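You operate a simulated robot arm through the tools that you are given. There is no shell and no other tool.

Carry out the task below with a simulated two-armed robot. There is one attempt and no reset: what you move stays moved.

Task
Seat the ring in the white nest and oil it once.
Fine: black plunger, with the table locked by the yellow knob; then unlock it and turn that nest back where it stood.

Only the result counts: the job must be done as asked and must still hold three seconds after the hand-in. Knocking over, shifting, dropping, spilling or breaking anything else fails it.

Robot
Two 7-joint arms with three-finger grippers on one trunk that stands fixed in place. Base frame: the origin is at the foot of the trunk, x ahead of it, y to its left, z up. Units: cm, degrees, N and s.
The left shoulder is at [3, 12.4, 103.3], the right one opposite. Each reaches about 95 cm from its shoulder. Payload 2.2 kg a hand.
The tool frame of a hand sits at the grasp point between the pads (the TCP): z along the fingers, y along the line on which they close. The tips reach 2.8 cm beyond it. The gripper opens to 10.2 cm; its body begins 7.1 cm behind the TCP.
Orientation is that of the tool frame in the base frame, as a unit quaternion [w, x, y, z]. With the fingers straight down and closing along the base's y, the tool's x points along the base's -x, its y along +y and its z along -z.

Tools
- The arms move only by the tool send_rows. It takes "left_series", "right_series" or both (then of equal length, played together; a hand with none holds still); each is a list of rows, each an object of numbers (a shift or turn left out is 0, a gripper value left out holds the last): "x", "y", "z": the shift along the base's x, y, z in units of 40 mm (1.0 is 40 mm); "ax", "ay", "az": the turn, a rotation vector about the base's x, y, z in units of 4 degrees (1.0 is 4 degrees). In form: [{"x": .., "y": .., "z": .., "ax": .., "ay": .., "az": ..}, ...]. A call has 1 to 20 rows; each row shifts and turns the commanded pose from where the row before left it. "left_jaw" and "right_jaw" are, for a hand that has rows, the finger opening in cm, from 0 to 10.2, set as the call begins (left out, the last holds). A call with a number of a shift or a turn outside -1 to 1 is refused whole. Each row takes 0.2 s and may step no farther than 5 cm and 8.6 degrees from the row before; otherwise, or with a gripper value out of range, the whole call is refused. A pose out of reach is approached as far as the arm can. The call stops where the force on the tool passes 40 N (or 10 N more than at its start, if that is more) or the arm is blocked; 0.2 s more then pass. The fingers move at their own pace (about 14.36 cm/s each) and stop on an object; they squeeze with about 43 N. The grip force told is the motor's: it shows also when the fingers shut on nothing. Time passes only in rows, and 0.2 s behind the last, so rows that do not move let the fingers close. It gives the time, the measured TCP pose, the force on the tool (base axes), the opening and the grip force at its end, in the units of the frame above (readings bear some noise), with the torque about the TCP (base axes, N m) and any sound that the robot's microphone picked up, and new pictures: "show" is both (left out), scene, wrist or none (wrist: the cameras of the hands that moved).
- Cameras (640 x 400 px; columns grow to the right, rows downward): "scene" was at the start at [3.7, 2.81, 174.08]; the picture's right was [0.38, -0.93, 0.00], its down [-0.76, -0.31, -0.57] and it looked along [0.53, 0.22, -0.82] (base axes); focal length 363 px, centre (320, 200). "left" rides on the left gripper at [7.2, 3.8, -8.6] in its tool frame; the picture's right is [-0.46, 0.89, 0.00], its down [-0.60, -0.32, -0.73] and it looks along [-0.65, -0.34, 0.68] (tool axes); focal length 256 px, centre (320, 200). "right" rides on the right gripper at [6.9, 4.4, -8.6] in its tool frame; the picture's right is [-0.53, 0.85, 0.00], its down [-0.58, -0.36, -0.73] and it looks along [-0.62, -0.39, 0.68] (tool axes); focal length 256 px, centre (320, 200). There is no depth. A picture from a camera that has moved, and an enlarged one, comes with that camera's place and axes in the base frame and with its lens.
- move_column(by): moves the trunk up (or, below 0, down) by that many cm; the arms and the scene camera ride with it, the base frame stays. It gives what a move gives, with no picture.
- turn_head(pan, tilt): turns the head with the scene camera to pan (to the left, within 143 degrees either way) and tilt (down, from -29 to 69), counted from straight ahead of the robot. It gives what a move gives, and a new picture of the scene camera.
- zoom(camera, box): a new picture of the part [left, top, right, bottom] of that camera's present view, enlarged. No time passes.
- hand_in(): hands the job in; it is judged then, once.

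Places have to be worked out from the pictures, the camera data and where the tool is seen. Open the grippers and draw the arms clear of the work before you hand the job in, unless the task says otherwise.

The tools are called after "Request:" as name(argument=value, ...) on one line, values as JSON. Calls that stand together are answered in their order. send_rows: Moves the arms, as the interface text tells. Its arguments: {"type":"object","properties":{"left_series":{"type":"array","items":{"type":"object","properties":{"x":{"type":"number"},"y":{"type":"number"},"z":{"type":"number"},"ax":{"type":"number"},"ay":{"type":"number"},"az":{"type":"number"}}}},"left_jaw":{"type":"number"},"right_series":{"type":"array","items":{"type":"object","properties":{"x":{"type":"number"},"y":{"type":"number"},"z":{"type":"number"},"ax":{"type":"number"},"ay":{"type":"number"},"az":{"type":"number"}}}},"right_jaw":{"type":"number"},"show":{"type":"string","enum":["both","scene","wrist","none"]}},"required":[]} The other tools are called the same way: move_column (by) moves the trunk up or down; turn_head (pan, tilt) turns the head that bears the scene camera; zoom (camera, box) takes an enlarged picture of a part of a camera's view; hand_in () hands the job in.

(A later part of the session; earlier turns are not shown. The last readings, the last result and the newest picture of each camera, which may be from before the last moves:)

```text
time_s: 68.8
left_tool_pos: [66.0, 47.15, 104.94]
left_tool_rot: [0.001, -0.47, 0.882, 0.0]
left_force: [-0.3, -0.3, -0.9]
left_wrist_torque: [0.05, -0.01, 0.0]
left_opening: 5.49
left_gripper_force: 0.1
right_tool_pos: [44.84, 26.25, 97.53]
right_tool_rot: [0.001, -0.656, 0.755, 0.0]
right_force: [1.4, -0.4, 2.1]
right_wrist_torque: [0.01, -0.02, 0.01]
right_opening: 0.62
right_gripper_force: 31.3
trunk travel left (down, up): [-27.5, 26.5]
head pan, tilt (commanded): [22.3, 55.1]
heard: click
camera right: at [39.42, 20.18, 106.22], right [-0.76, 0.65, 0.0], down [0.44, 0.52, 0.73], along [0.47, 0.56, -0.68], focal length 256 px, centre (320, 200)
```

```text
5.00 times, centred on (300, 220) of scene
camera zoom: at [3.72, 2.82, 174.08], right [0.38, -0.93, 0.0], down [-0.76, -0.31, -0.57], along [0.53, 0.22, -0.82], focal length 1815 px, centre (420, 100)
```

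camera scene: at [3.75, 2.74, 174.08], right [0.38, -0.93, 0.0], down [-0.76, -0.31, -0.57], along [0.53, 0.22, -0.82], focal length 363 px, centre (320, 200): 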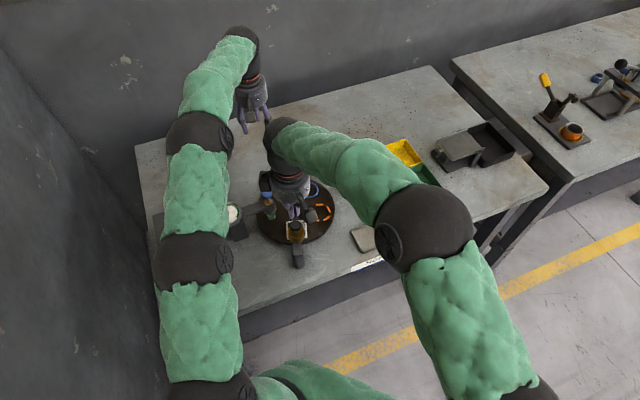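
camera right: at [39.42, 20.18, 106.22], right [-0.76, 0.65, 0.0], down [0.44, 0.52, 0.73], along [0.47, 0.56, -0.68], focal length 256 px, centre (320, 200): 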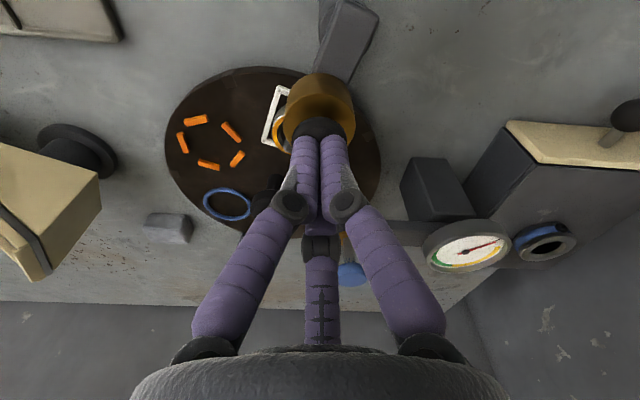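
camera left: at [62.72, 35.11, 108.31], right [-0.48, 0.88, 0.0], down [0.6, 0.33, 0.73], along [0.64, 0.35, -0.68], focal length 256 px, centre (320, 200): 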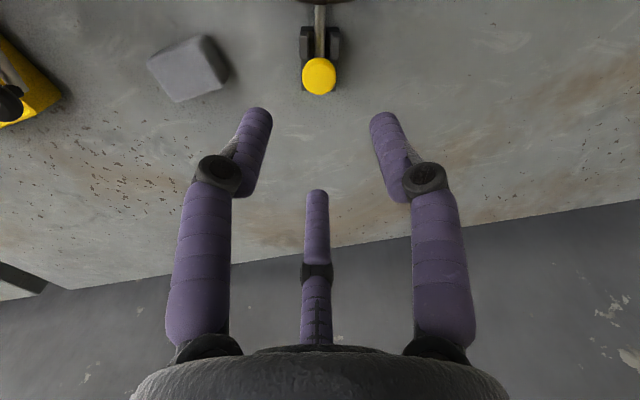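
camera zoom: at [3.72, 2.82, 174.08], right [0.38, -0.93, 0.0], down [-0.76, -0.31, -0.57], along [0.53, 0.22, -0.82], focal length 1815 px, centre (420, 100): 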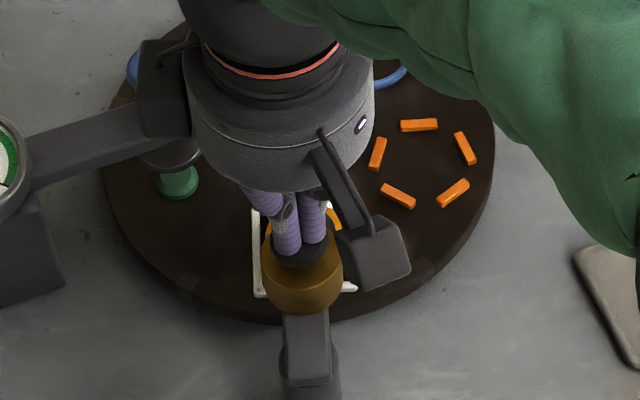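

The ring's top face has turned amber: it is oiled once. I lift the right hand straight up off the plunger and retreat.

Request:
send_rows(right_series=[{"z": 0.3}, {"z": 0.6}, {"z": 0.8}, {"x": 0.1, "y": -0.8}, {"x": 0.1, "y": -0.9}, {"x": 0.1, "y": -0.9}, {"x": 0.1, "y": -0.9}], show="both")

Request:
zoom(camera="scene", box=[250, 145, 350, 275])

Request:
zoom(camera="scene", box=[270, 205, 330, 260])

```text
time_s: 70.4
left_tool_pos: [66.03, 47.17, 104.98]
left_tool_rot: [0.0, -0.471, 0.882, 0.0]
left_force: [0.1, -0.5, -0.1]
left_wrist_torque: [0.01, 0.02, 0.01]
left_opening: 5.48
left_gripper_force: 0.0
right_tool_pos: [46.38, 12.5, 104.39]
right_tool_rot: [0.0, -0.656, 0.755, 0.0]
right_force: [0.4, 0.6, 0.2]
right_wrist_torque: [0.07, -0.03, 0.01]
right_opening: 0.23
right_gripper_force: 31.8
trunk travel left (down, up): [-27.5, 26.5]
head pan, tilt (commanded): [22.3, 55.1]
camera scene: at [3.69, 2.7, 174.08], right [0.38, -0.93, 0.0], down [-0.76, -0.31, -0.57], along [0.53, 0.22, -0.82], focal length 363 px, centre (320, 200)
camera right: at [41.03, 6.23, 113.05], right [-0.76, 0.65, 0.0], down [0.44, 0.52, 0.73], along [0.47, 0.56, -0.68], focal length 256 px, centre (320, 200)
```

scene: 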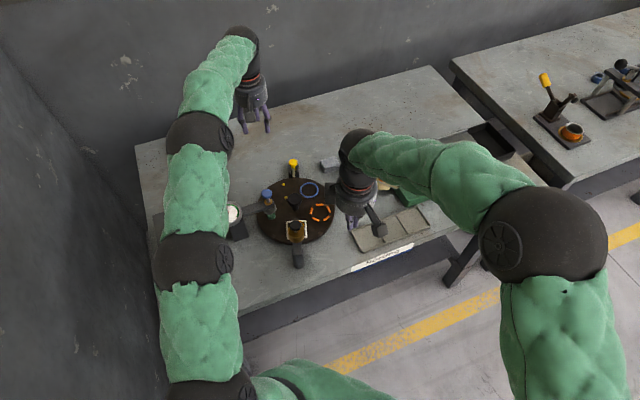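
right: 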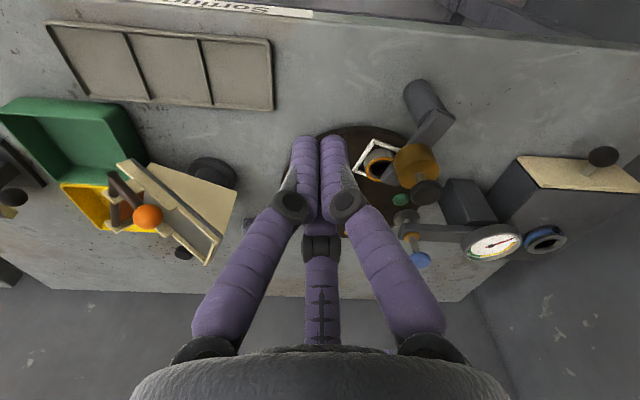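

```text
3.08 times, centred on (300, 210) of scene
camera zoom: at [3.69, 2.7, 174.08], right [0.38, -0.93, 0.0], down [-0.76, -0.31, -0.57], along [0.53, 0.22, -0.82], focal length 1117 px, centre (382, 169)
```

zoom: 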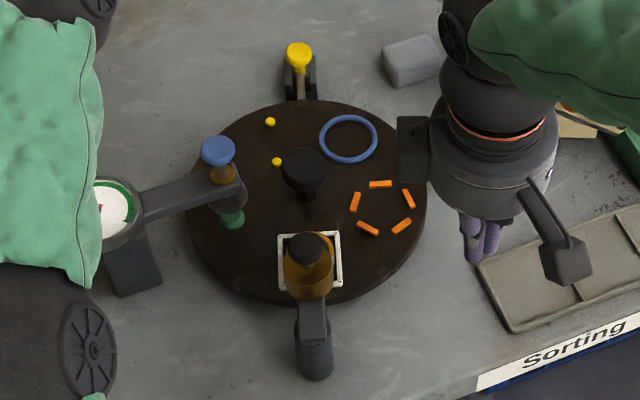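

```text
7.27 times, centred on (300, 232) of scene
camera zoom: at [3.69, 2.7, 174.08], right [0.38, -0.93, 0.0], down [-0.76, -0.31, -0.57], along [0.53, 0.22, -0.82], focal length 2641 px, centre (466, -36)
```

zoom: 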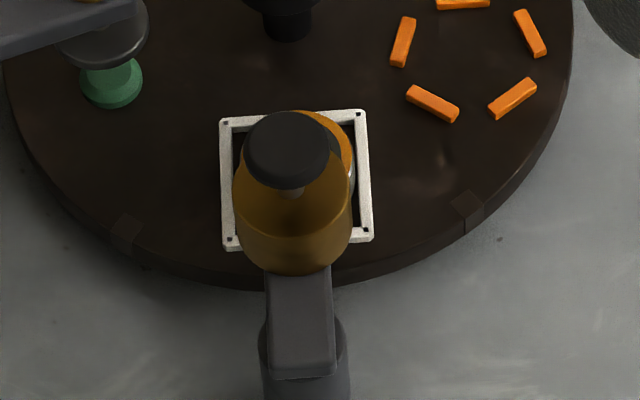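

The plunger has sprung back and the ring is oiled. Now I return the left hand to the yellow knob along the same path to unlock.

Request:
send_rows(left_series=[{"x": 0.33, "y": -0.667, "z": -0.45}, {"x": 0.33, "y": -0.667, "z": -0.45}, {"x": 0.33, "y": -0.667, "z": -0.45}, {"z": -0.8}, {"z": -0.8}, {}], show="wrist")

Request:
zoom(camera="left", box=[200, 0, 440, 200])

```text
time_s: 71.8
left_tool_pos: [70.06, 39.08, 93.18]
left_tool_rot: [0.0, -0.471, 0.882, 0.0]
left_force: [0.1, 1.1, 0.5]
left_wrist_torque: [0.0, -0.02, 0.02]
left_opening: 5.48
left_gripper_force: 0.1
right_tool_pos: [46.29, 12.42, 104.39]
right_tool_rot: [0.001, -0.656, 0.755, 0.0]
right_force: [-0.1, -0.8, -0.8]
right_wrist_torque: [0.03, -0.02, 0.0]
right_opening: 0.19
right_gripper_force: 31.3
trunk travel left (down, up): [-27.5, 26.5]
head pan, tilt (commanded): [22.3, 55.1]
camera left: at [62.83, 35.22, 101.75], right [-0.48, 0.88, 0.0], down [0.6, 0.33, 0.73], along [0.64, 0.35, -0.68], focal length 256 px, centre (320, 200)
```

left: 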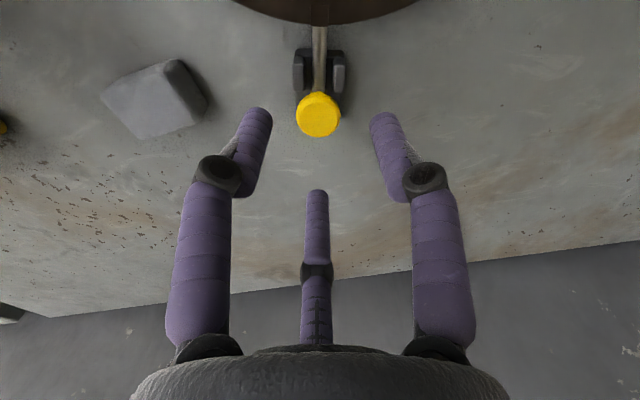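

```text
2.00 times, centred on (320, 100) of left
camera zoom: at [62.83, 35.22, 101.75], right [-0.48, 0.88, 0.0], down [0.6, 0.33, 0.73], along [0.64, 0.35, -0.68], focal length 512 px, centre (320, 400)
```

zoom: 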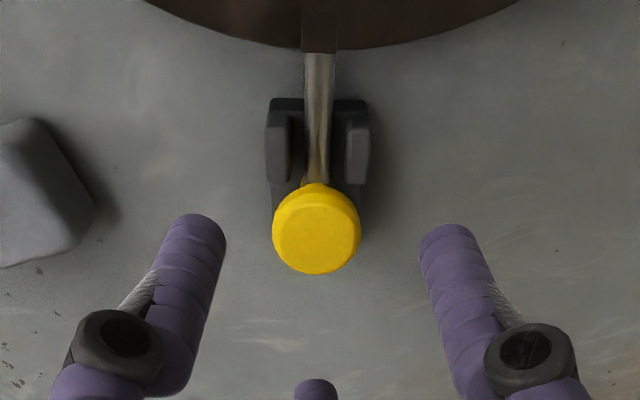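

The cap is centred. I lower to the same grip height and close on the yellow knob.

Request:
send_rows(left_series=[{"x": -0.01, "y": -0.035, "z": -0.35}, {"z": -0.35}, {"z": -0.3}, {}], left_jaw=4.6, show="none")

Request:
send_rows(left_series=[{}, {}, {}], left_jaw=1.2, show="wrist")

Request:
zoom(camera="left", box=[270, 10, 370, 190])

```text
time_s: 72.8
left_tool_pos: [70.09, 38.87, 89.33]
left_tool_rot: [0.0, -0.471, 0.882, 0.001]
left_force: [-0.5, -0.4, 0.0]
left_wrist_torque: [-0.02, -0.04, 0.01]
left_opening: 4.62
left_gripper_force: 0.1
right_tool_pos: [46.32, 12.5, 104.31]
right_tool_rot: [-0.001, -0.656, 0.754, 0.0]
right_force: [0.2, -0.2, 0.0]
right_wrist_torque: [-0.01, -0.03, 0.0]
right_opening: 0.18
right_gripper_force: 31.6
trunk travel left (down, up): [-27.5, 26.5]
head pan, tilt (commanded): [22.3, 55.1]
```

```text
time_s: 73.6
left_tool_pos: [70.15, 39.16, 89.31]
left_tool_rot: [0.001, -0.472, 0.882, 0.0]
left_force: [4.1, 7.3, -0.7]
left_wrist_torque: [0.45, -0.35, -0.05]
left_opening: 2.69
left_gripper_force: 44.6
right_tool_pos: [46.5, 12.66, 104.42]
right_tool_rot: [0.0, -0.656, 0.755, 0.0]
right_force: [0.5, 0.1, 0.2]
right_wrist_torque: [-0.01, 0.02, -0.03]
right_opening: 0.22
right_gripper_force: 31.5
trunk travel left (down, up): [-27.5, 26.5]
head pan, tilt (commanded): [22.3, 55.1]
camera left: at [62.9, 35.12, 97.84], right [-0.48, 0.88, 0.0], down [0.6, 0.33, 0.73], along [0.64, 0.35, -0.68], focal length 256 px, centre (320, 200)
```

left: 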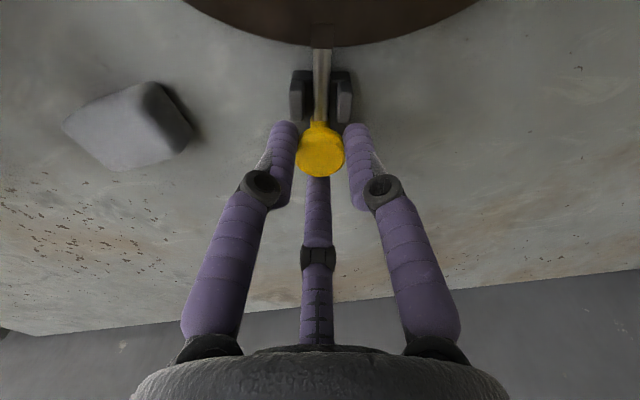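

```text
2.22 times, centred on (320, 100) of left
camera zoom: at [62.9, 35.12, 97.84], right [-0.48, 0.88, 0.0], down [0.6, 0.33, 0.73], along [0.64, 0.35, -0.68], focal length 569 px, centre (320, 422)
```

zoom: 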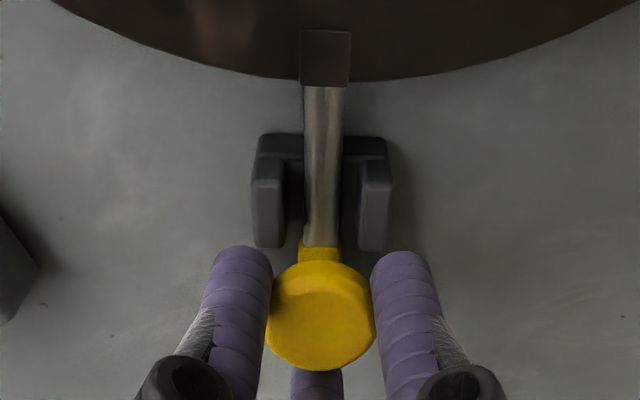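

Gripped again. I pull the bolt outward by about 1.2 cm.

Request:
send_rows(left_series=[{"x": 0.066, "y": 0.0345}, {"x": 0.066, "y": 0.0345}, {"x": 0.066, "y": 0.0345}, {"x": 0.066, "y": 0.0345}, {}], show="wrist")

Request:
zoom(camera="left", box=[270, 10, 370, 190])

```text
time_s: 74.8
left_tool_pos: [70.97, 39.59, 89.24]
left_tool_rot: [0.0, -0.472, 0.882, 0.0]
left_force: [-3.5, 6.9, 3.6]
left_wrist_torque: [0.15, 0.28, -0.03]
left_opening: 2.69
left_gripper_force: 45.2
right_tool_pos: [46.31, 12.42, 104.35]
right_tool_rot: [0.0, -0.656, 0.755, 0.0]
right_force: [0.2, -0.4, -1.4]
right_wrist_torque: [-0.03, 0.01, -0.01]
right_opening: 0.24
right_gripper_force: 31.6
trunk travel left (down, up): [-27.5, 26.5]
head pan, tilt (commanded): [22.3, 55.1]
camera left: at [63.81, 35.58, 97.84], right [-0.48, 0.88, 0.0], down [0.6, 0.33, 0.73], along [0.64, 0.35, -0.68], focal length 256 px, centre (320, 200)
```

left: 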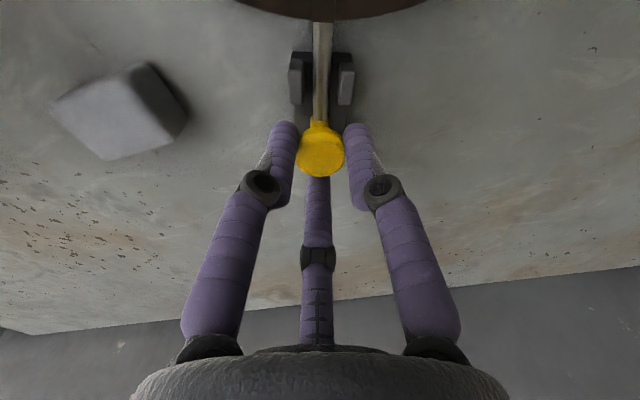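

```text
2.22 times, centred on (320, 100) of left
camera zoom: at [63.81, 35.58, 97.84], right [-0.48, 0.88, 0.0], down [0.6, 0.33, 0.73], along [0.64, 0.35, -0.68], focal length 569 px, centre (320, 422)
```

zoom: 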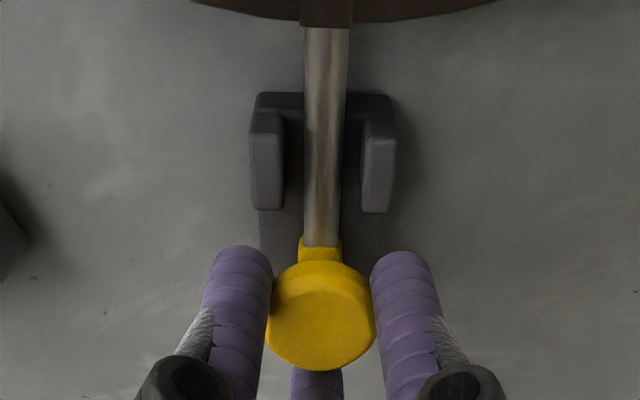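

The bolt is nearly back. I pull further until it meets its outer stop.

Request:
send_rows(left_series=[{"x": 0.055, "y": 0.029}, {"x": 0.055, "y": 0.029}, {}, {}], show="wrist")

Request:
zoom(camera="left", box=[270, 0, 370, 180])

```text
time_s: 75.8
left_tool_pos: [71.48, 39.87, 89.23]
left_tool_rot: [-0.001, -0.471, 0.882, -0.001]
left_force: [-10.2, 5.1, 3.7]
left_wrist_torque: [0.23, 0.35, -0.08]
left_opening: 2.71
left_gripper_force: 45.5
right_tool_pos: [46.39, 12.43, 104.43]
right_tool_rot: [0.0, -0.656, 0.755, 0.0]
right_force: [-0.3, 0.3, 0.0]
right_wrist_torque: [0.0, 0.0, 0.01]
right_opening: 0.22
right_gripper_force: 31.6
trunk travel left (down, up): [-27.5, 26.5]
head pan, tilt (commanded): [22.3, 55.1]
camera left: at [64.19, 35.79, 97.86], right [-0.48, 0.88, 0.0], down [0.6, 0.33, 0.73], along [0.64, 0.35, -0.68], focal length 256 px, centre (320, 200)
```

left: 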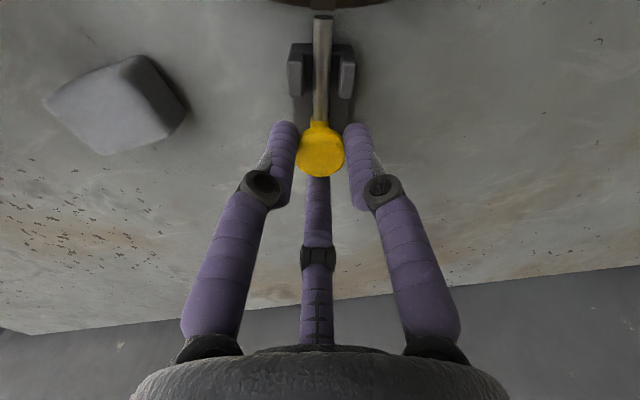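

```text
2.22 times, centred on (320, 90) of left
camera zoom: at [64.19, 35.79, 97.86], right [-0.48, 0.88, 0.0], down [0.6, 0.33, 0.73], along [0.64, 0.35, -0.68], focal length 569 px, centre (320, 444)
```

zoom: 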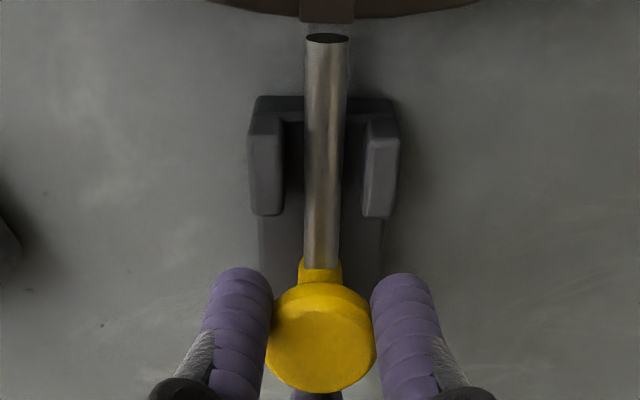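

The rod tip is clear of the rim again with a visible gap: unlocked. I relax, release the knob and raise the left hand.

Request:
send_rows(left_series=[{"x": -0.025, "y": -0.012}, {}], show="none")

Request:
send_rows(left_series=[{}, {}, {"z": 0.4}, {"z": 0.7}, {"z": 0.8}, {"z": 0.8}], left_jaw=5.5, show="wrist")

Request:
zoom(camera="left", box=[240, 0, 400, 120])

Request:
zoom(camera="scene", box=[265, 145, 325, 185])

```text
time_s: 76.4
left_tool_pos: [71.48, 39.72, 89.32]
left_tool_rot: [-0.001, -0.472, 0.882, 0.0]
left_force: [-6.5, 7.9, -1.0]
left_wrist_torque: [0.19, 0.23, 0.0]
left_opening: 2.72
left_gripper_force: 45.9
right_tool_pos: [46.44, 12.61, 104.44]
right_tool_rot: [0.001, -0.656, 0.755, 0.0]
right_force: [-1.2, 0.1, -0.3]
right_wrist_torque: [0.0, -0.02, -0.02]
right_opening: 0.19
right_gripper_force: 31.8
trunk travel left (down, up): [-27.5, 26.5]
head pan, tilt (commanded): [22.3, 55.1]
```

```text
time_s: 77.8
left_tool_pos: [71.44, 39.65, 99.98]
left_tool_rot: [0.0, -0.471, 0.882, 0.0]
left_force: [0.4, 1.1, -0.4]
left_wrist_torque: [-0.02, -0.04, 0.01]
left_opening: 5.49
left_gripper_force: 0.1
right_tool_pos: [46.46, 12.47, 104.41]
right_tool_rot: [0.0, -0.656, 0.755, 0.0]
right_force: [-1.0, -0.5, -0.3]
right_wrist_torque: [0.0, 0.01, 0.02]
right_opening: 0.21
right_gripper_force: 31.7
trunk travel left (down, up): [-27.5, 26.5]
head pan, tilt (commanded): [22.3, 55.1]
camera left: at [64.33, 35.69, 108.59], right [-0.48, 0.88, 0.0], down [0.6, 0.33, 0.73], along [0.64, 0.35, -0.68], focal length 256 px, centre (320, 200)
```

left: 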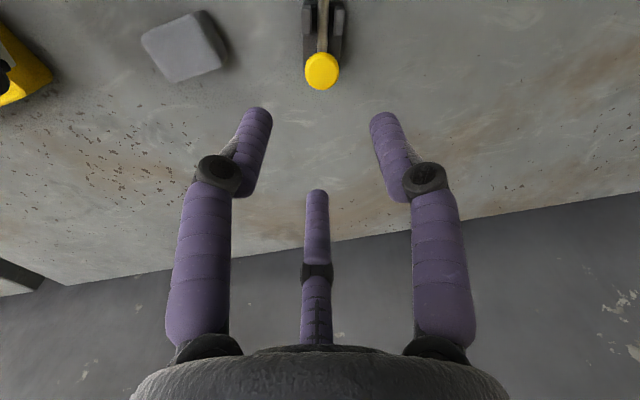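

```text
3.33 times, centred on (320, 60) of left
camera zoom: at [64.33, 35.69, 108.59], right [-0.48, 0.88, 0.0], down [0.6, 0.33, 0.73], along [0.64, 0.35, -0.68], focal length 853 px, centre (320, 667)
```

zoom: 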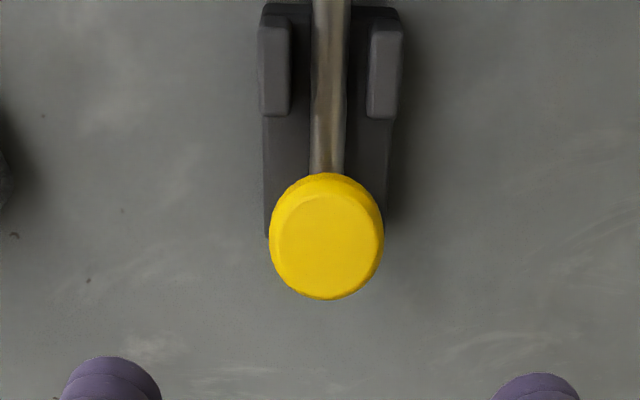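

```text
10.00 times, centred on (295, 165) of scene
camera zoom: at [3.65, 2.77, 174.08], right [0.38, -0.93, 0.0], down [-0.76, -0.31, -0.57], along [0.53, 0.22, -0.82], focal length 3631 px, centre (570, 550)
```

zoom: 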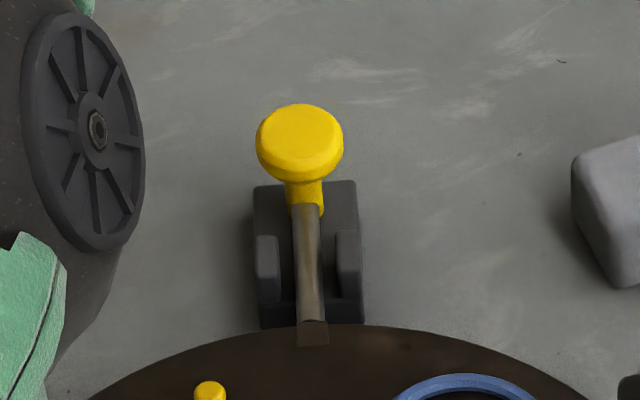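

The yellow knob is exactly where it stood at the start. Now the left hand goes back above the centre knob, turned so that a +72° return turn fits.

Request:
send_rows(left_series=[{"x": -0.389, "y": -0.195, "az": -1}, {"x": -0.389, "y": -0.195, "az": -1}, {"x": -0.389, "y": -0.195, "az": -1}, {"x": -0.389, "y": -0.195, "az": -1}, {"x": -0.389, "y": -0.195, "az": -1}, {"x": -0.389, "y": -0.195, "az": -1}, {"x": -0.389, "y": -0.195, "az": -1}, {"x": -0.389, "y": -0.195, "az": -1}, {"x": -0.389, "y": -0.195, "az": -1}, {"x": -0.389, "y": -0.195, "az": -1}, {}], left_jaw=6.2, show="both")

Request:
zoom(camera="left", box=[200, 0, 440, 200])

Request:
zoom(camera="scene", box=[250, 130, 350, 265])

```text
time_s: 80.2
left_tool_pos: [55.9, 31.81, 99.98]
left_tool_rot: [0.0, -0.139, 0.99, 0.001]
left_force: [-0.6, -0.2, 0.2]
left_wrist_torque: [0.0, 0.01, -0.02]
left_opening: 6.2
left_gripper_force: 0.1
right_tool_pos: [46.41, 12.56, 104.41]
right_tool_rot: [0.0, -0.656, 0.755, 0.0]
right_force: [0.1, -0.7, -0.2]
right_wrist_torque: [0.03, 0.01, 0.0]
right_opening: 0.22
right_gripper_force: 31.1
trunk travel left (down, up): [-27.5, 26.5]
head pan, tilt (commanded): [22.3, 55.1]
camera scene: at [3.76, 2.83, 174.08], right [0.38, -0.93, 0.0], down [-0.76, -0.31, -0.57], along [0.53, 0.22, -0.82], focal length 363 px, centre (320, 200)
camera left: at [47.89, 33.47, 108.61], right [0.2, 0.98, 0.0], down [0.67, -0.14, 0.73], along [0.72, -0.15, -0.68], focal length 256 px, centre (320, 200)
```

scene: 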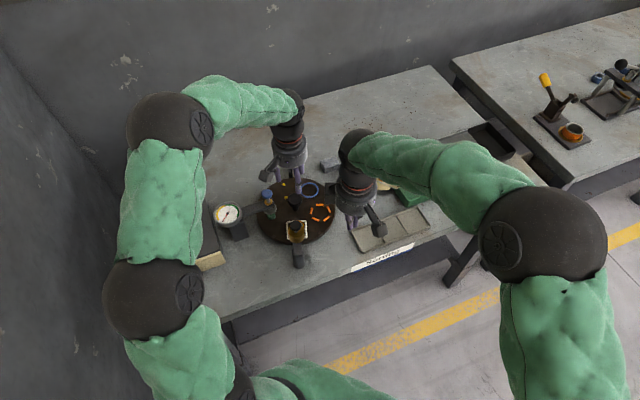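
left: 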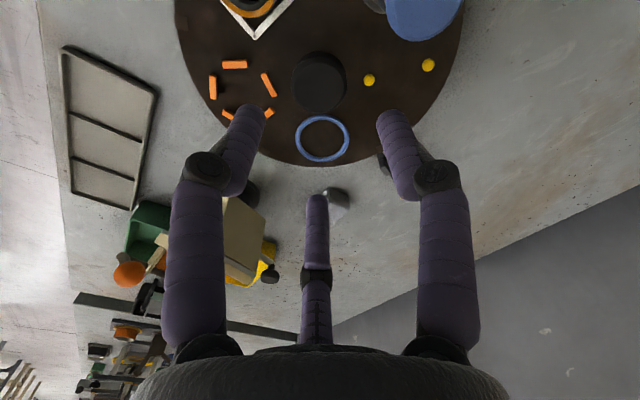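

```text
2.00 times, centred on (320, 100) of left
camera zoom: at [47.89, 33.47, 108.61], right [0.2, 0.98, 0.0], down [0.67, -0.14, 0.73], along [0.72, -0.15, -0.68], focal length 512 px, centre (320, 400)
```

zoom: 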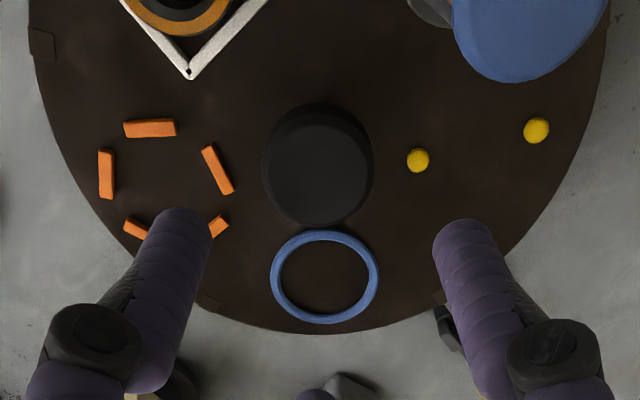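

```text
2.96 times, centred on (300, 198) of scene
camera zoom: at [3.76, 2.83, 174.08], right [0.38, -0.93, 0.0], down [-0.76, -0.31, -0.57], along [0.53, 0.22, -0.82], focal length 1076 px, centre (379, 207)
```

zoom: 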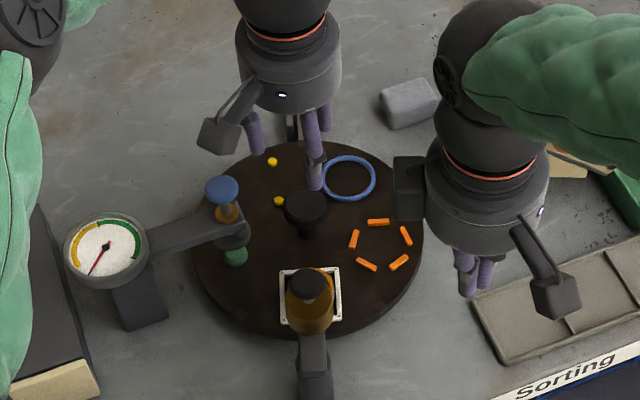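

The knob is centred within a millimetre. I descend along the same vertical path as before and grip it.

Request:
send_rows(left_series=[{"y": -0.025, "z": -0.6}, {"z": -0.6}, {"z": -0.5}, {"z": -0.4}, {"z": -0.38}, {}], left_jaw=6.0, show="wrist")

Request:
zoom(camera="left", box=[220, 70, 420, 230])

```text
time_s: 81.6
left_tool_pos: [55.85, 31.74, 90.29]
left_tool_rot: [0.001, -0.141, 0.99, 0.0]
left_force: [-0.1, -0.1, -0.1]
left_wrist_torque: [-0.02, -0.03, -0.01]
left_opening: 5.99
left_gripper_force: 0.2
right_tool_pos: [46.41, 12.41, 104.36]
right_tool_rot: [0.0, -0.656, 0.755, 0.0]
right_force: [0.5, 0.3, 0.2]
right_wrist_torque: [0.02, -0.04, 0.0]
right_opening: 0.21
right_gripper_force: 31.4
trunk travel left (down, up): [-27.5, 26.5]
head pan, tilt (commanded): [22.3, 55.1]
camera left: at [47.83, 33.27, 98.74], right [0.2, 0.98, 0.0], down [0.67, -0.14, 0.73], along [0.72, -0.15, -0.68], focal length 256 px, centre (320, 200)
```

left: 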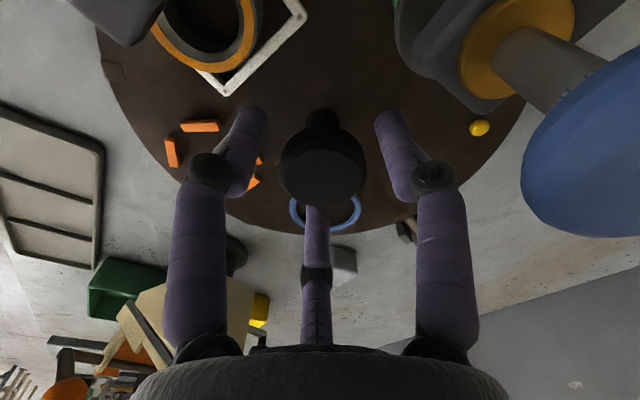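

```text
2.50 times, centred on (320, 150) of left
camera zoom: at [47.83, 33.27, 98.74], right [0.2, 0.98, 0.0], down [0.67, -0.14, 0.73], along [0.72, -0.15, -0.68], focal length 640 px, centre (320, 325)
```

zoom: 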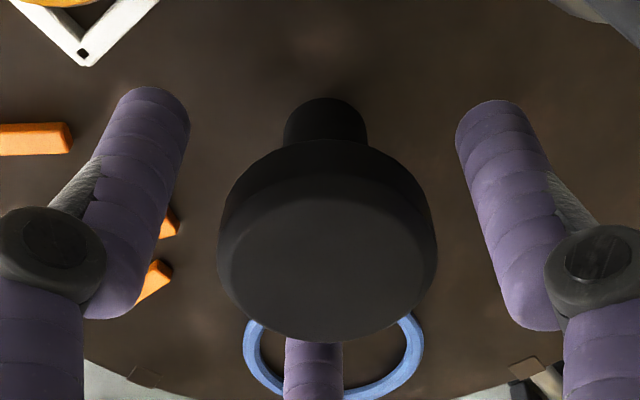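

The knob is centred to about 1 mm. I make a tiny correction and close on it.

Request:
send_rows(left_series=[{"y": 0.025, "z": -0.05}, {}], show="none")

Request:
send_rows(left_series=[{}, {}, {}], left_jaw=2.5, show="none")

```text
time_s: 82.2
left_tool_pos: [55.9, 31.98, 89.92]
left_tool_rot: [0.0, -0.14, 0.99, 0.0]
left_force: [-0.1, -0.2, 0.1]
left_wrist_torque: [0.02, -0.01, -0.02]
left_opening: 5.99
left_gripper_force: 0.2
right_tool_pos: [46.5, 12.46, 104.32]
right_tool_rot: [0.001, -0.656, 0.755, 0.0]
right_force: [-0.6, -0.1, 0.0]
right_wrist_torque: [-0.02, -0.03, -0.02]
right_opening: 0.2
right_gripper_force: 32.0
trunk travel left (down, up): [-27.5, 26.5]
head pan, tilt (commanded): [22.3, 55.1]
```

```text
time_s: 83.0
left_tool_pos: [55.82, 31.92, 89.89]
left_tool_rot: [0.0, -0.141, 0.99, 0.0]
left_force: [-0.1, -2.3, 1.1]
left_wrist_torque: [-0.06, 0.05, 0.01]
left_opening: 4.05
left_gripper_force: 45.5
right_tool_pos: [46.4, 12.37, 104.46]
right_tool_rot: [0.0, -0.656, 0.755, -0.001]
right_force: [-1.3, 0.5, -0.1]
right_wrist_torque: [0.02, -0.01, -0.01]
right_opening: 0.2
right_gripper_force: 31.6
trunk travel left (down, up): [-27.5, 26.5]
head pan, tilt (commanded): [22.3, 55.1]
```

Good three-finger grip (45 N, no side force). I turn +16° first to verify that the table moves freely.

Request:
send_rows(left_series=[{"az": 1}, {"az": 1}, {"az": 1}, {"az": 1}, {}], show="wrist")

Request:
zoom(camera="scene", box=[250, 145, 350, 270])

```text
time_s: 84.2
left_tool_pos: [55.83, 31.8, 89.79]
left_tool_rot: [0.0, -0.277, 0.961, 0.0]
left_force: [2.3, -4.6, 2.8]
left_wrist_torque: [-0.05, -0.05, 0.03]
left_opening: 4.0
left_gripper_force: 45.4
right_tool_pos: [46.49, 12.45, 104.47]
right_tool_rot: [0.0, -0.656, 0.754, 0.0]
right_force: [-1.4, 0.3, -0.5]
right_wrist_torque: [-0.03, -0.04, -0.01]
right_opening: 0.2
right_gripper_force: 31.8
trunk travel left (down, up): [-27.5, 26.5]
head pan, tilt (commanded): [22.3, 55.1]
camera left: at [47.69, 31.11, 98.54], right [-0.08, 1.0, 0.0], down [0.68, 0.05, 0.73], along [0.73, 0.06, -0.68], focal length 256 px, centre (320, 200)
```

left: 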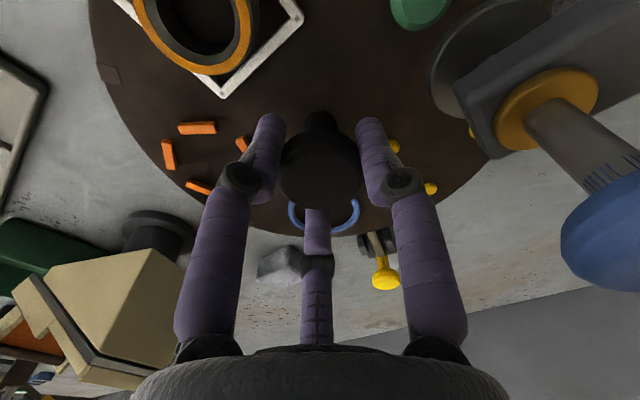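

```text
3.20 times, centred on (300, 208) of scene
camera zoom: at [3.71, 2.74, 174.08], right [0.38, -0.93, 0.0], down [-0.76, -0.31, -0.57], along [0.53, 0.22, -0.82], focal length 1162 px, centre (384, 176)
```

zoom: 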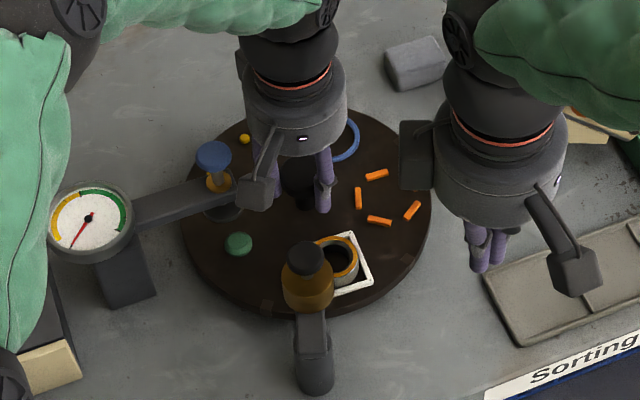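

The table turns freely with the oiled ring riding in the white nest. I continue +48°, then fine-tune against the starting picture.

Request:
send_rows(left_series=[{"az": 1}, {"az": 1}, {"az": 1}, {"az": 1}, {"az": 1}, {"az": 1}, {}], show="none")

Request:
send_rows(left_series=[{"az": 1}, {"az": 1}, {"az": 1}, {"az": 1}, {"az": 1}, {"az": 1}, {}], show="wrist")

Request:
zoom(camera="scene", box=[250, 145, 350, 270])

```text
time_s: 85.8
left_tool_pos: [55.88, 31.79, 89.99]
left_tool_rot: [0.0, -0.472, 0.882, 0.001]
left_force: [3.6, -3.3, 0.0]
left_wrist_torque: [0.07, -0.19, 0.07]
left_opening: 4.05
left_gripper_force: 44.7
right_tool_pos: [46.36, 12.45, 104.42]
right_tool_rot: [0.0, -0.656, 0.755, 0.001]
right_force: [-0.1, 0.8, 0.5]
right_wrist_torque: [0.0, 0.0, 0.0]
right_opening: 0.19
right_gripper_force: 31.4
trunk travel left (down, up): [-27.5, 26.5]
head pan, tilt (commanded): [22.3, 55.1]
```

```text
time_s: 87.4
left_tool_pos: [55.87, 31.64, 89.91]
left_tool_rot: [-0.001, -0.645, 0.764, 0.0]
left_force: [-0.7, -0.5, -1.1]
left_wrist_torque: [0.38, -0.42, 0.07]
left_opening: 4.07
left_gripper_force: 45.1
right_tool_pos: [46.35, 12.52, 104.42]
right_tool_rot: [0.0, -0.656, 0.755, 0.0]
right_force: [1.2, -0.2, -0.7]
right_wrist_torque: [0.03, 0.03, -0.03]
right_opening: 0.22
right_gripper_force: 31.4
trunk travel left (down, up): [-27.5, 26.5]
head pan, tilt (commanded): [22.3, 55.1]
camera left: at [50.89, 25.28, 98.54], right [-0.79, 0.61, 0.0], down [0.42, 0.54, 0.73], along [0.44, 0.58, -0.68], focal length 256 px, centre (320, 200)
```

left: 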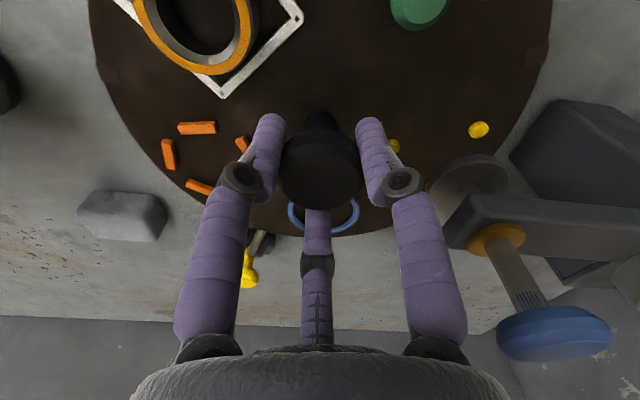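

```text
3.20 times, centred on (300, 208) of scene
camera zoom: at [3.72, 2.81, 174.08], right [0.38, -0.93, 0.0], down [-0.76, -0.31, -0.57], along [0.53, 0.22, -0.82], focal length 1162 px, centre (384, 176)
```

zoom: 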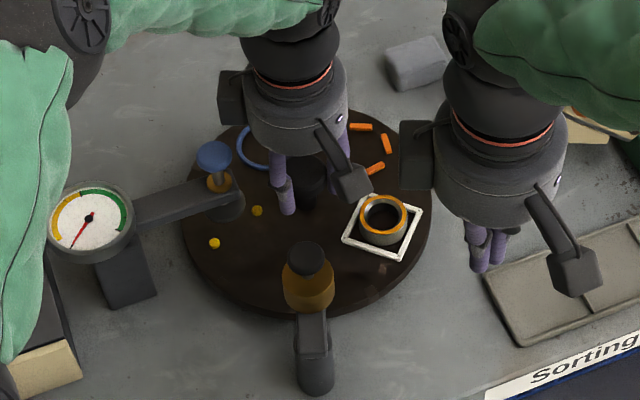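

64° done; I add the last 7.8° to bring the nest back to its starting place.

Request:
send_rows(left_series=[{"az": 0.975}, {"az": 0.975}, {}, {}], show="none")

Request:
zoom(camera="scene", box=[300, 190, 350, 230])

Request:
zoom(camera="scene", box=[220, 130, 380, 280])

```text
time_s: 88.4
left_tool_pos: [55.89, 31.71, 89.91]
left_tool_rot: [0.0, -0.695, 0.719, 0.0]
left_force: [-0.5, -1.5, 1.2]
left_wrist_torque: [-0.08, 0.52, 0.06]
left_opening: 4.04
left_gripper_force: 44.8
right_tool_pos: [46.42, 12.44, 104.37]
right_tool_rot: [0.0, -0.656, 0.755, 0.0]
right_force: [0.0, -0.3, 0.7]
right_wrist_torque: [0.0, -0.02, 0.02]
right_opening: 0.21
right_gripper_force: 31.5
trunk travel left (down, up): [-27.5, 26.5]
head pan, tilt (commanded): [22.3, 55.1]
```

```text
10.00 times, centred on (325, 210) of scene
camera zoom: at [3.72, 2.8, 174.08], right [0.38, -0.93, 0.0], down [-0.76, -0.31, -0.57], along [0.53, 0.22, -0.82], focal length 3631 px, centre (270, 100)
```

zoom: 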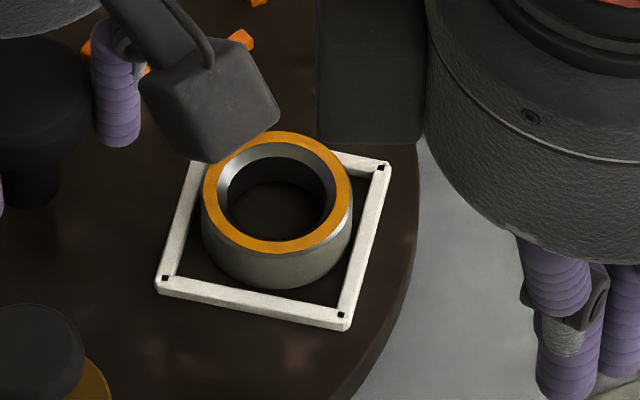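

```text
2.67 times, centred on (300, 205) of scene
camera zoom: at [3.72, 2.8, 174.08], right [0.38, -0.93, 0.0], down [-0.76, -0.31, -0.57], along [0.53, 0.22, -0.82], focal length 968 px, centre (373, 187)
```

zoom: 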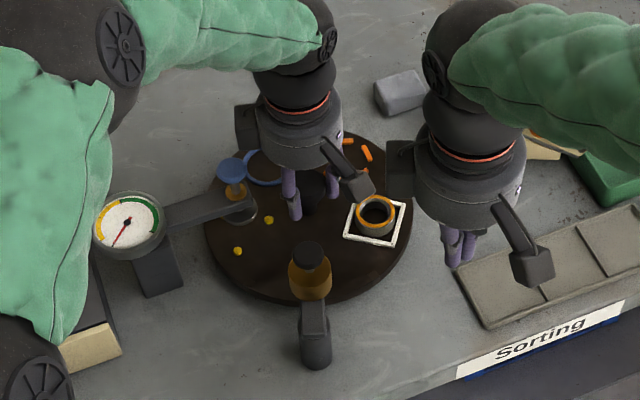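

The nest corners match the starting picture to within a pixel or two. I release the knob, raise the left hand and clear both arms for a final check.

Request:
send_rows(left_series=[{}, {}, {"z": 0.3}, {"z": 0.6}, {"z": 0.8}, {"z": 0.8}, {"z": 0.5}], left_jaw=6.2, show="none")

Request:
send_rows(left_series=[{"x": -0.2, "y": 0.7, "z": 0.5}, {"x": -0.3, "y": 0.7, "z": 0.5}, {"x": -0.4, "y": 0.6, "z": 0.4}, {"x": -0.6, "y": 0.4, "z": 0.3}, {"x": -0.7, "z": 0.2}], right_series=[{"y": -0.7, "z": 0.3}, {"y": -0.7, "z": 0.3}, {"y": -0.7, "z": 0.3}, {"y": -0.5, "z": 0.3}, {"y": -0.3, "z": 0.3}], right_jaw=6.0, show="both")

Request:
zoom(camera="scene", box=[220, 130, 380, 280])

Request:
zoom(camera="scene", box=[300, 190, 350, 230])

Request:
zoom(camera="scene", box=[265, 145, 325, 185])

```text
time_s: 90.0
left_tool_pos: [55.8, 31.75, 101.92]
left_tool_rot: [-0.001, -0.695, 0.719, 0.0]
left_force: [-0.3, 0.4, -0.6]
left_wrist_torque: [0.01, -0.03, 0.01]
left_opening: 6.2
left_gripper_force: 0.1
right_tool_pos: [46.34, 12.5, 104.53]
right_tool_rot: [0.0, -0.656, 0.755, 0.0]
right_force: [-0.1, 1.5, -0.2]
right_wrist_torque: [0.0, -0.01, -0.03]
right_opening: 0.19
right_gripper_force: 31.9
trunk travel left (down, up): [-27.5, 26.5]
head pan, tilt (commanded): [22.3, 55.1]
```

```text
time_s: 91.2
left_tool_pos: [46.85, 41.28, 109.55]
left_tool_rot: [0.0, -0.695, 0.719, 0.0]
left_force: [0.0, 0.2, 0.2]
left_wrist_torque: [0.04, -0.02, -0.02]
left_opening: 6.18
left_gripper_force: 0.0
right_tool_pos: [46.36, 0.65, 110.47]
right_tool_rot: [-0.001, -0.656, 0.754, 0.001]
right_force: [0.3, 0.3, 0.6]
right_wrist_torque: [0.03, -0.04, -0.03]
right_opening: 5.99
right_gripper_force: 0.0
trunk travel left (down, up): [-27.5, 26.5]
head pan, tilt (commanded): [22.3, 55.1]
camera scene: at [3.54, 2.71, 174.09], right [0.38, -0.93, 0.0], down [-0.76, -0.31, -0.57], along [0.53, 0.22, -0.82], focal length 363 px, centre (320, 200)
camera right: at [41.04, -5.42, 119.0], right [-0.76, 0.65, 0.0], down [0.44, 0.52, 0.73], along [0.47, 0.56, -0.68], focal length 256 px, centre (320, 200)
camera left: at [42.82, 34.14, 118.17], right [-0.87, 0.5, 0.0], down [0.34, 0.59, 0.73], along [0.36, 0.64, -0.68], focal length 256 px, centre (320, 200)
```

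scene: 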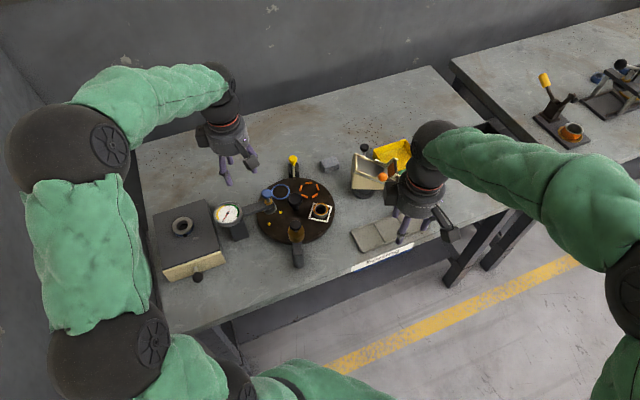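
right: 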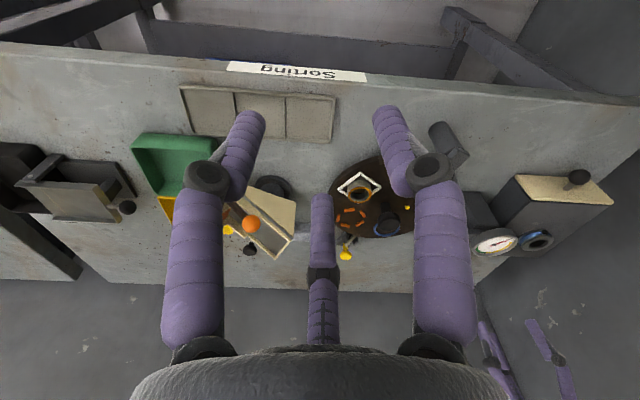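
left: 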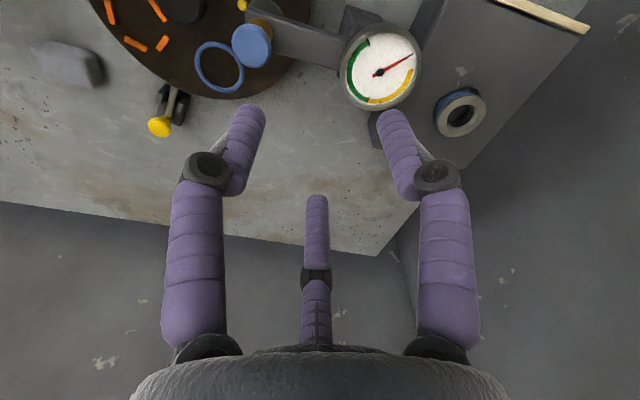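

```text
2.67 times, centred on (300, 205) of scene
camera zoom: at [3.54, 2.71, 174.09], right [0.38, -0.93, 0.0], down [-0.76, -0.31, -0.57], along [0.53, 0.22, -0.82], focal length 968 px, centre (373, 187)
```

zoom: 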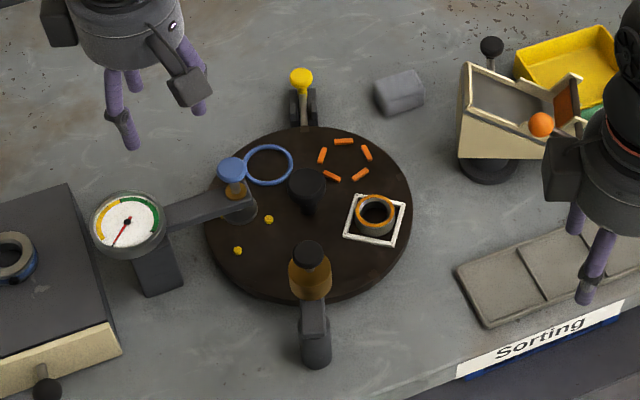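

```text
10.00 times, centred on (325, 210) of scene
camera zoom: at [3.54, 2.71, 174.09], right [0.38, -0.93, 0.0], down [-0.76, -0.31, -0.57], along [0.53, 0.22, -0.82], focal length 3631 px, centre (270, 100)
```

zoom: 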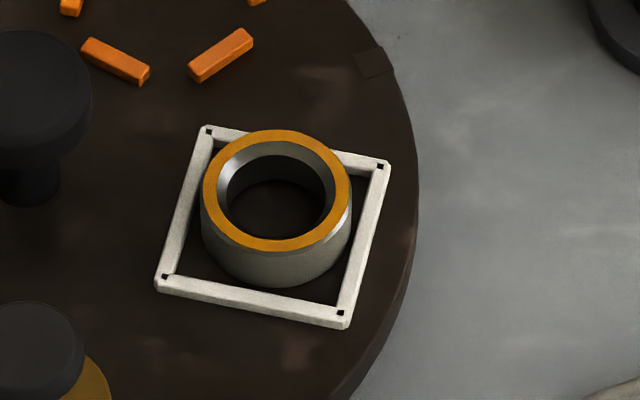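

```text
10.00 times, centred on (295, 165) of scene
camera zoom: at [3.54, 2.71, 174.09], right [0.38, -0.93, 0.0], down [-0.76, -0.31, -0.57], along [0.53, 0.22, -0.82], focal length 3631 px, centre (570, 550)
```

zoom: 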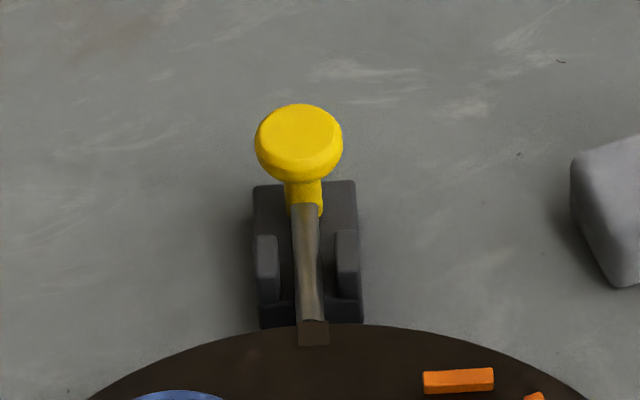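

Everything matches the starting layout and the bolt is retracted. I take one more close look at the ring's seating from the right-hand camera and compare the surroundings.

Request:
zoom(camera="right", box=[320, 155, 410, 225])

Request:
zoom(camera="scene", box=[130, 180, 290, 290])

Request:
zoom(camera="scene", box=[260, 205, 330, 270])

```text
5.71 times, centred on (365, 190) of right
camera zoom: at [41.04, -5.42, 119.0], right [-0.76, 0.65, 0.0], down [0.44, 0.52, 0.73], along [0.47, 0.56, -0.68], focal length 1463 px, centre (63, 257)
```

zoom: 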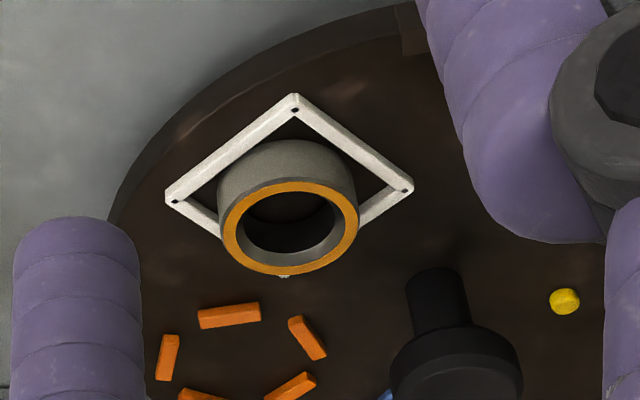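

```text
3.64 times, centred on (210, 235) of scene
camera zoom: at [3.54, 2.71, 174.09], right [0.38, -0.93, 0.0], down [-0.76, -0.31, -0.57], along [0.53, 0.22, -0.82], focal length 1320 px, centre (720, 73)
```

zoom: 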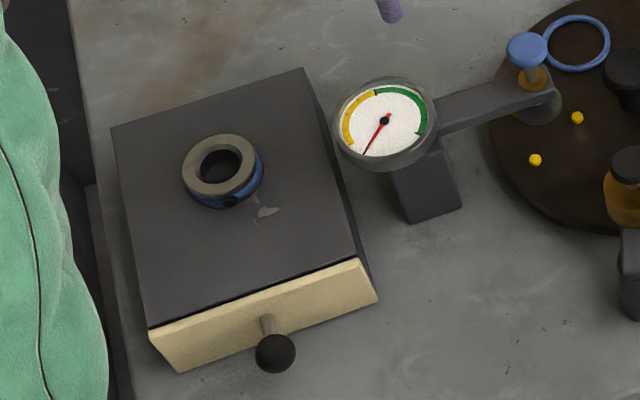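

```text
6.15 times, centred on (295, 238) of scene
camera zoom: at [3.54, 2.71, 174.09], right [0.38, -0.93, 0.0], down [-0.76, -0.31, -0.57], along [0.53, 0.22, -0.82], focal length 2234 px, centre (474, -31)
```

zoom: 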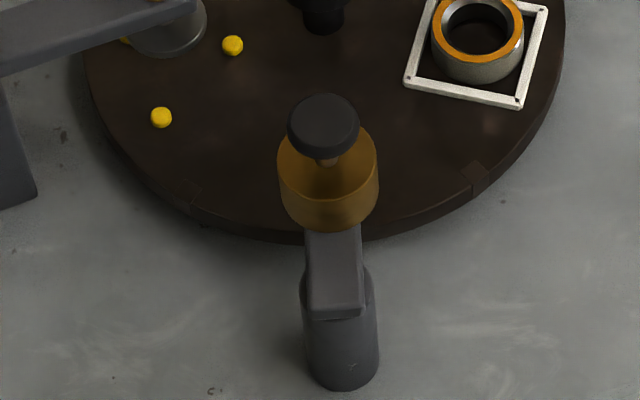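

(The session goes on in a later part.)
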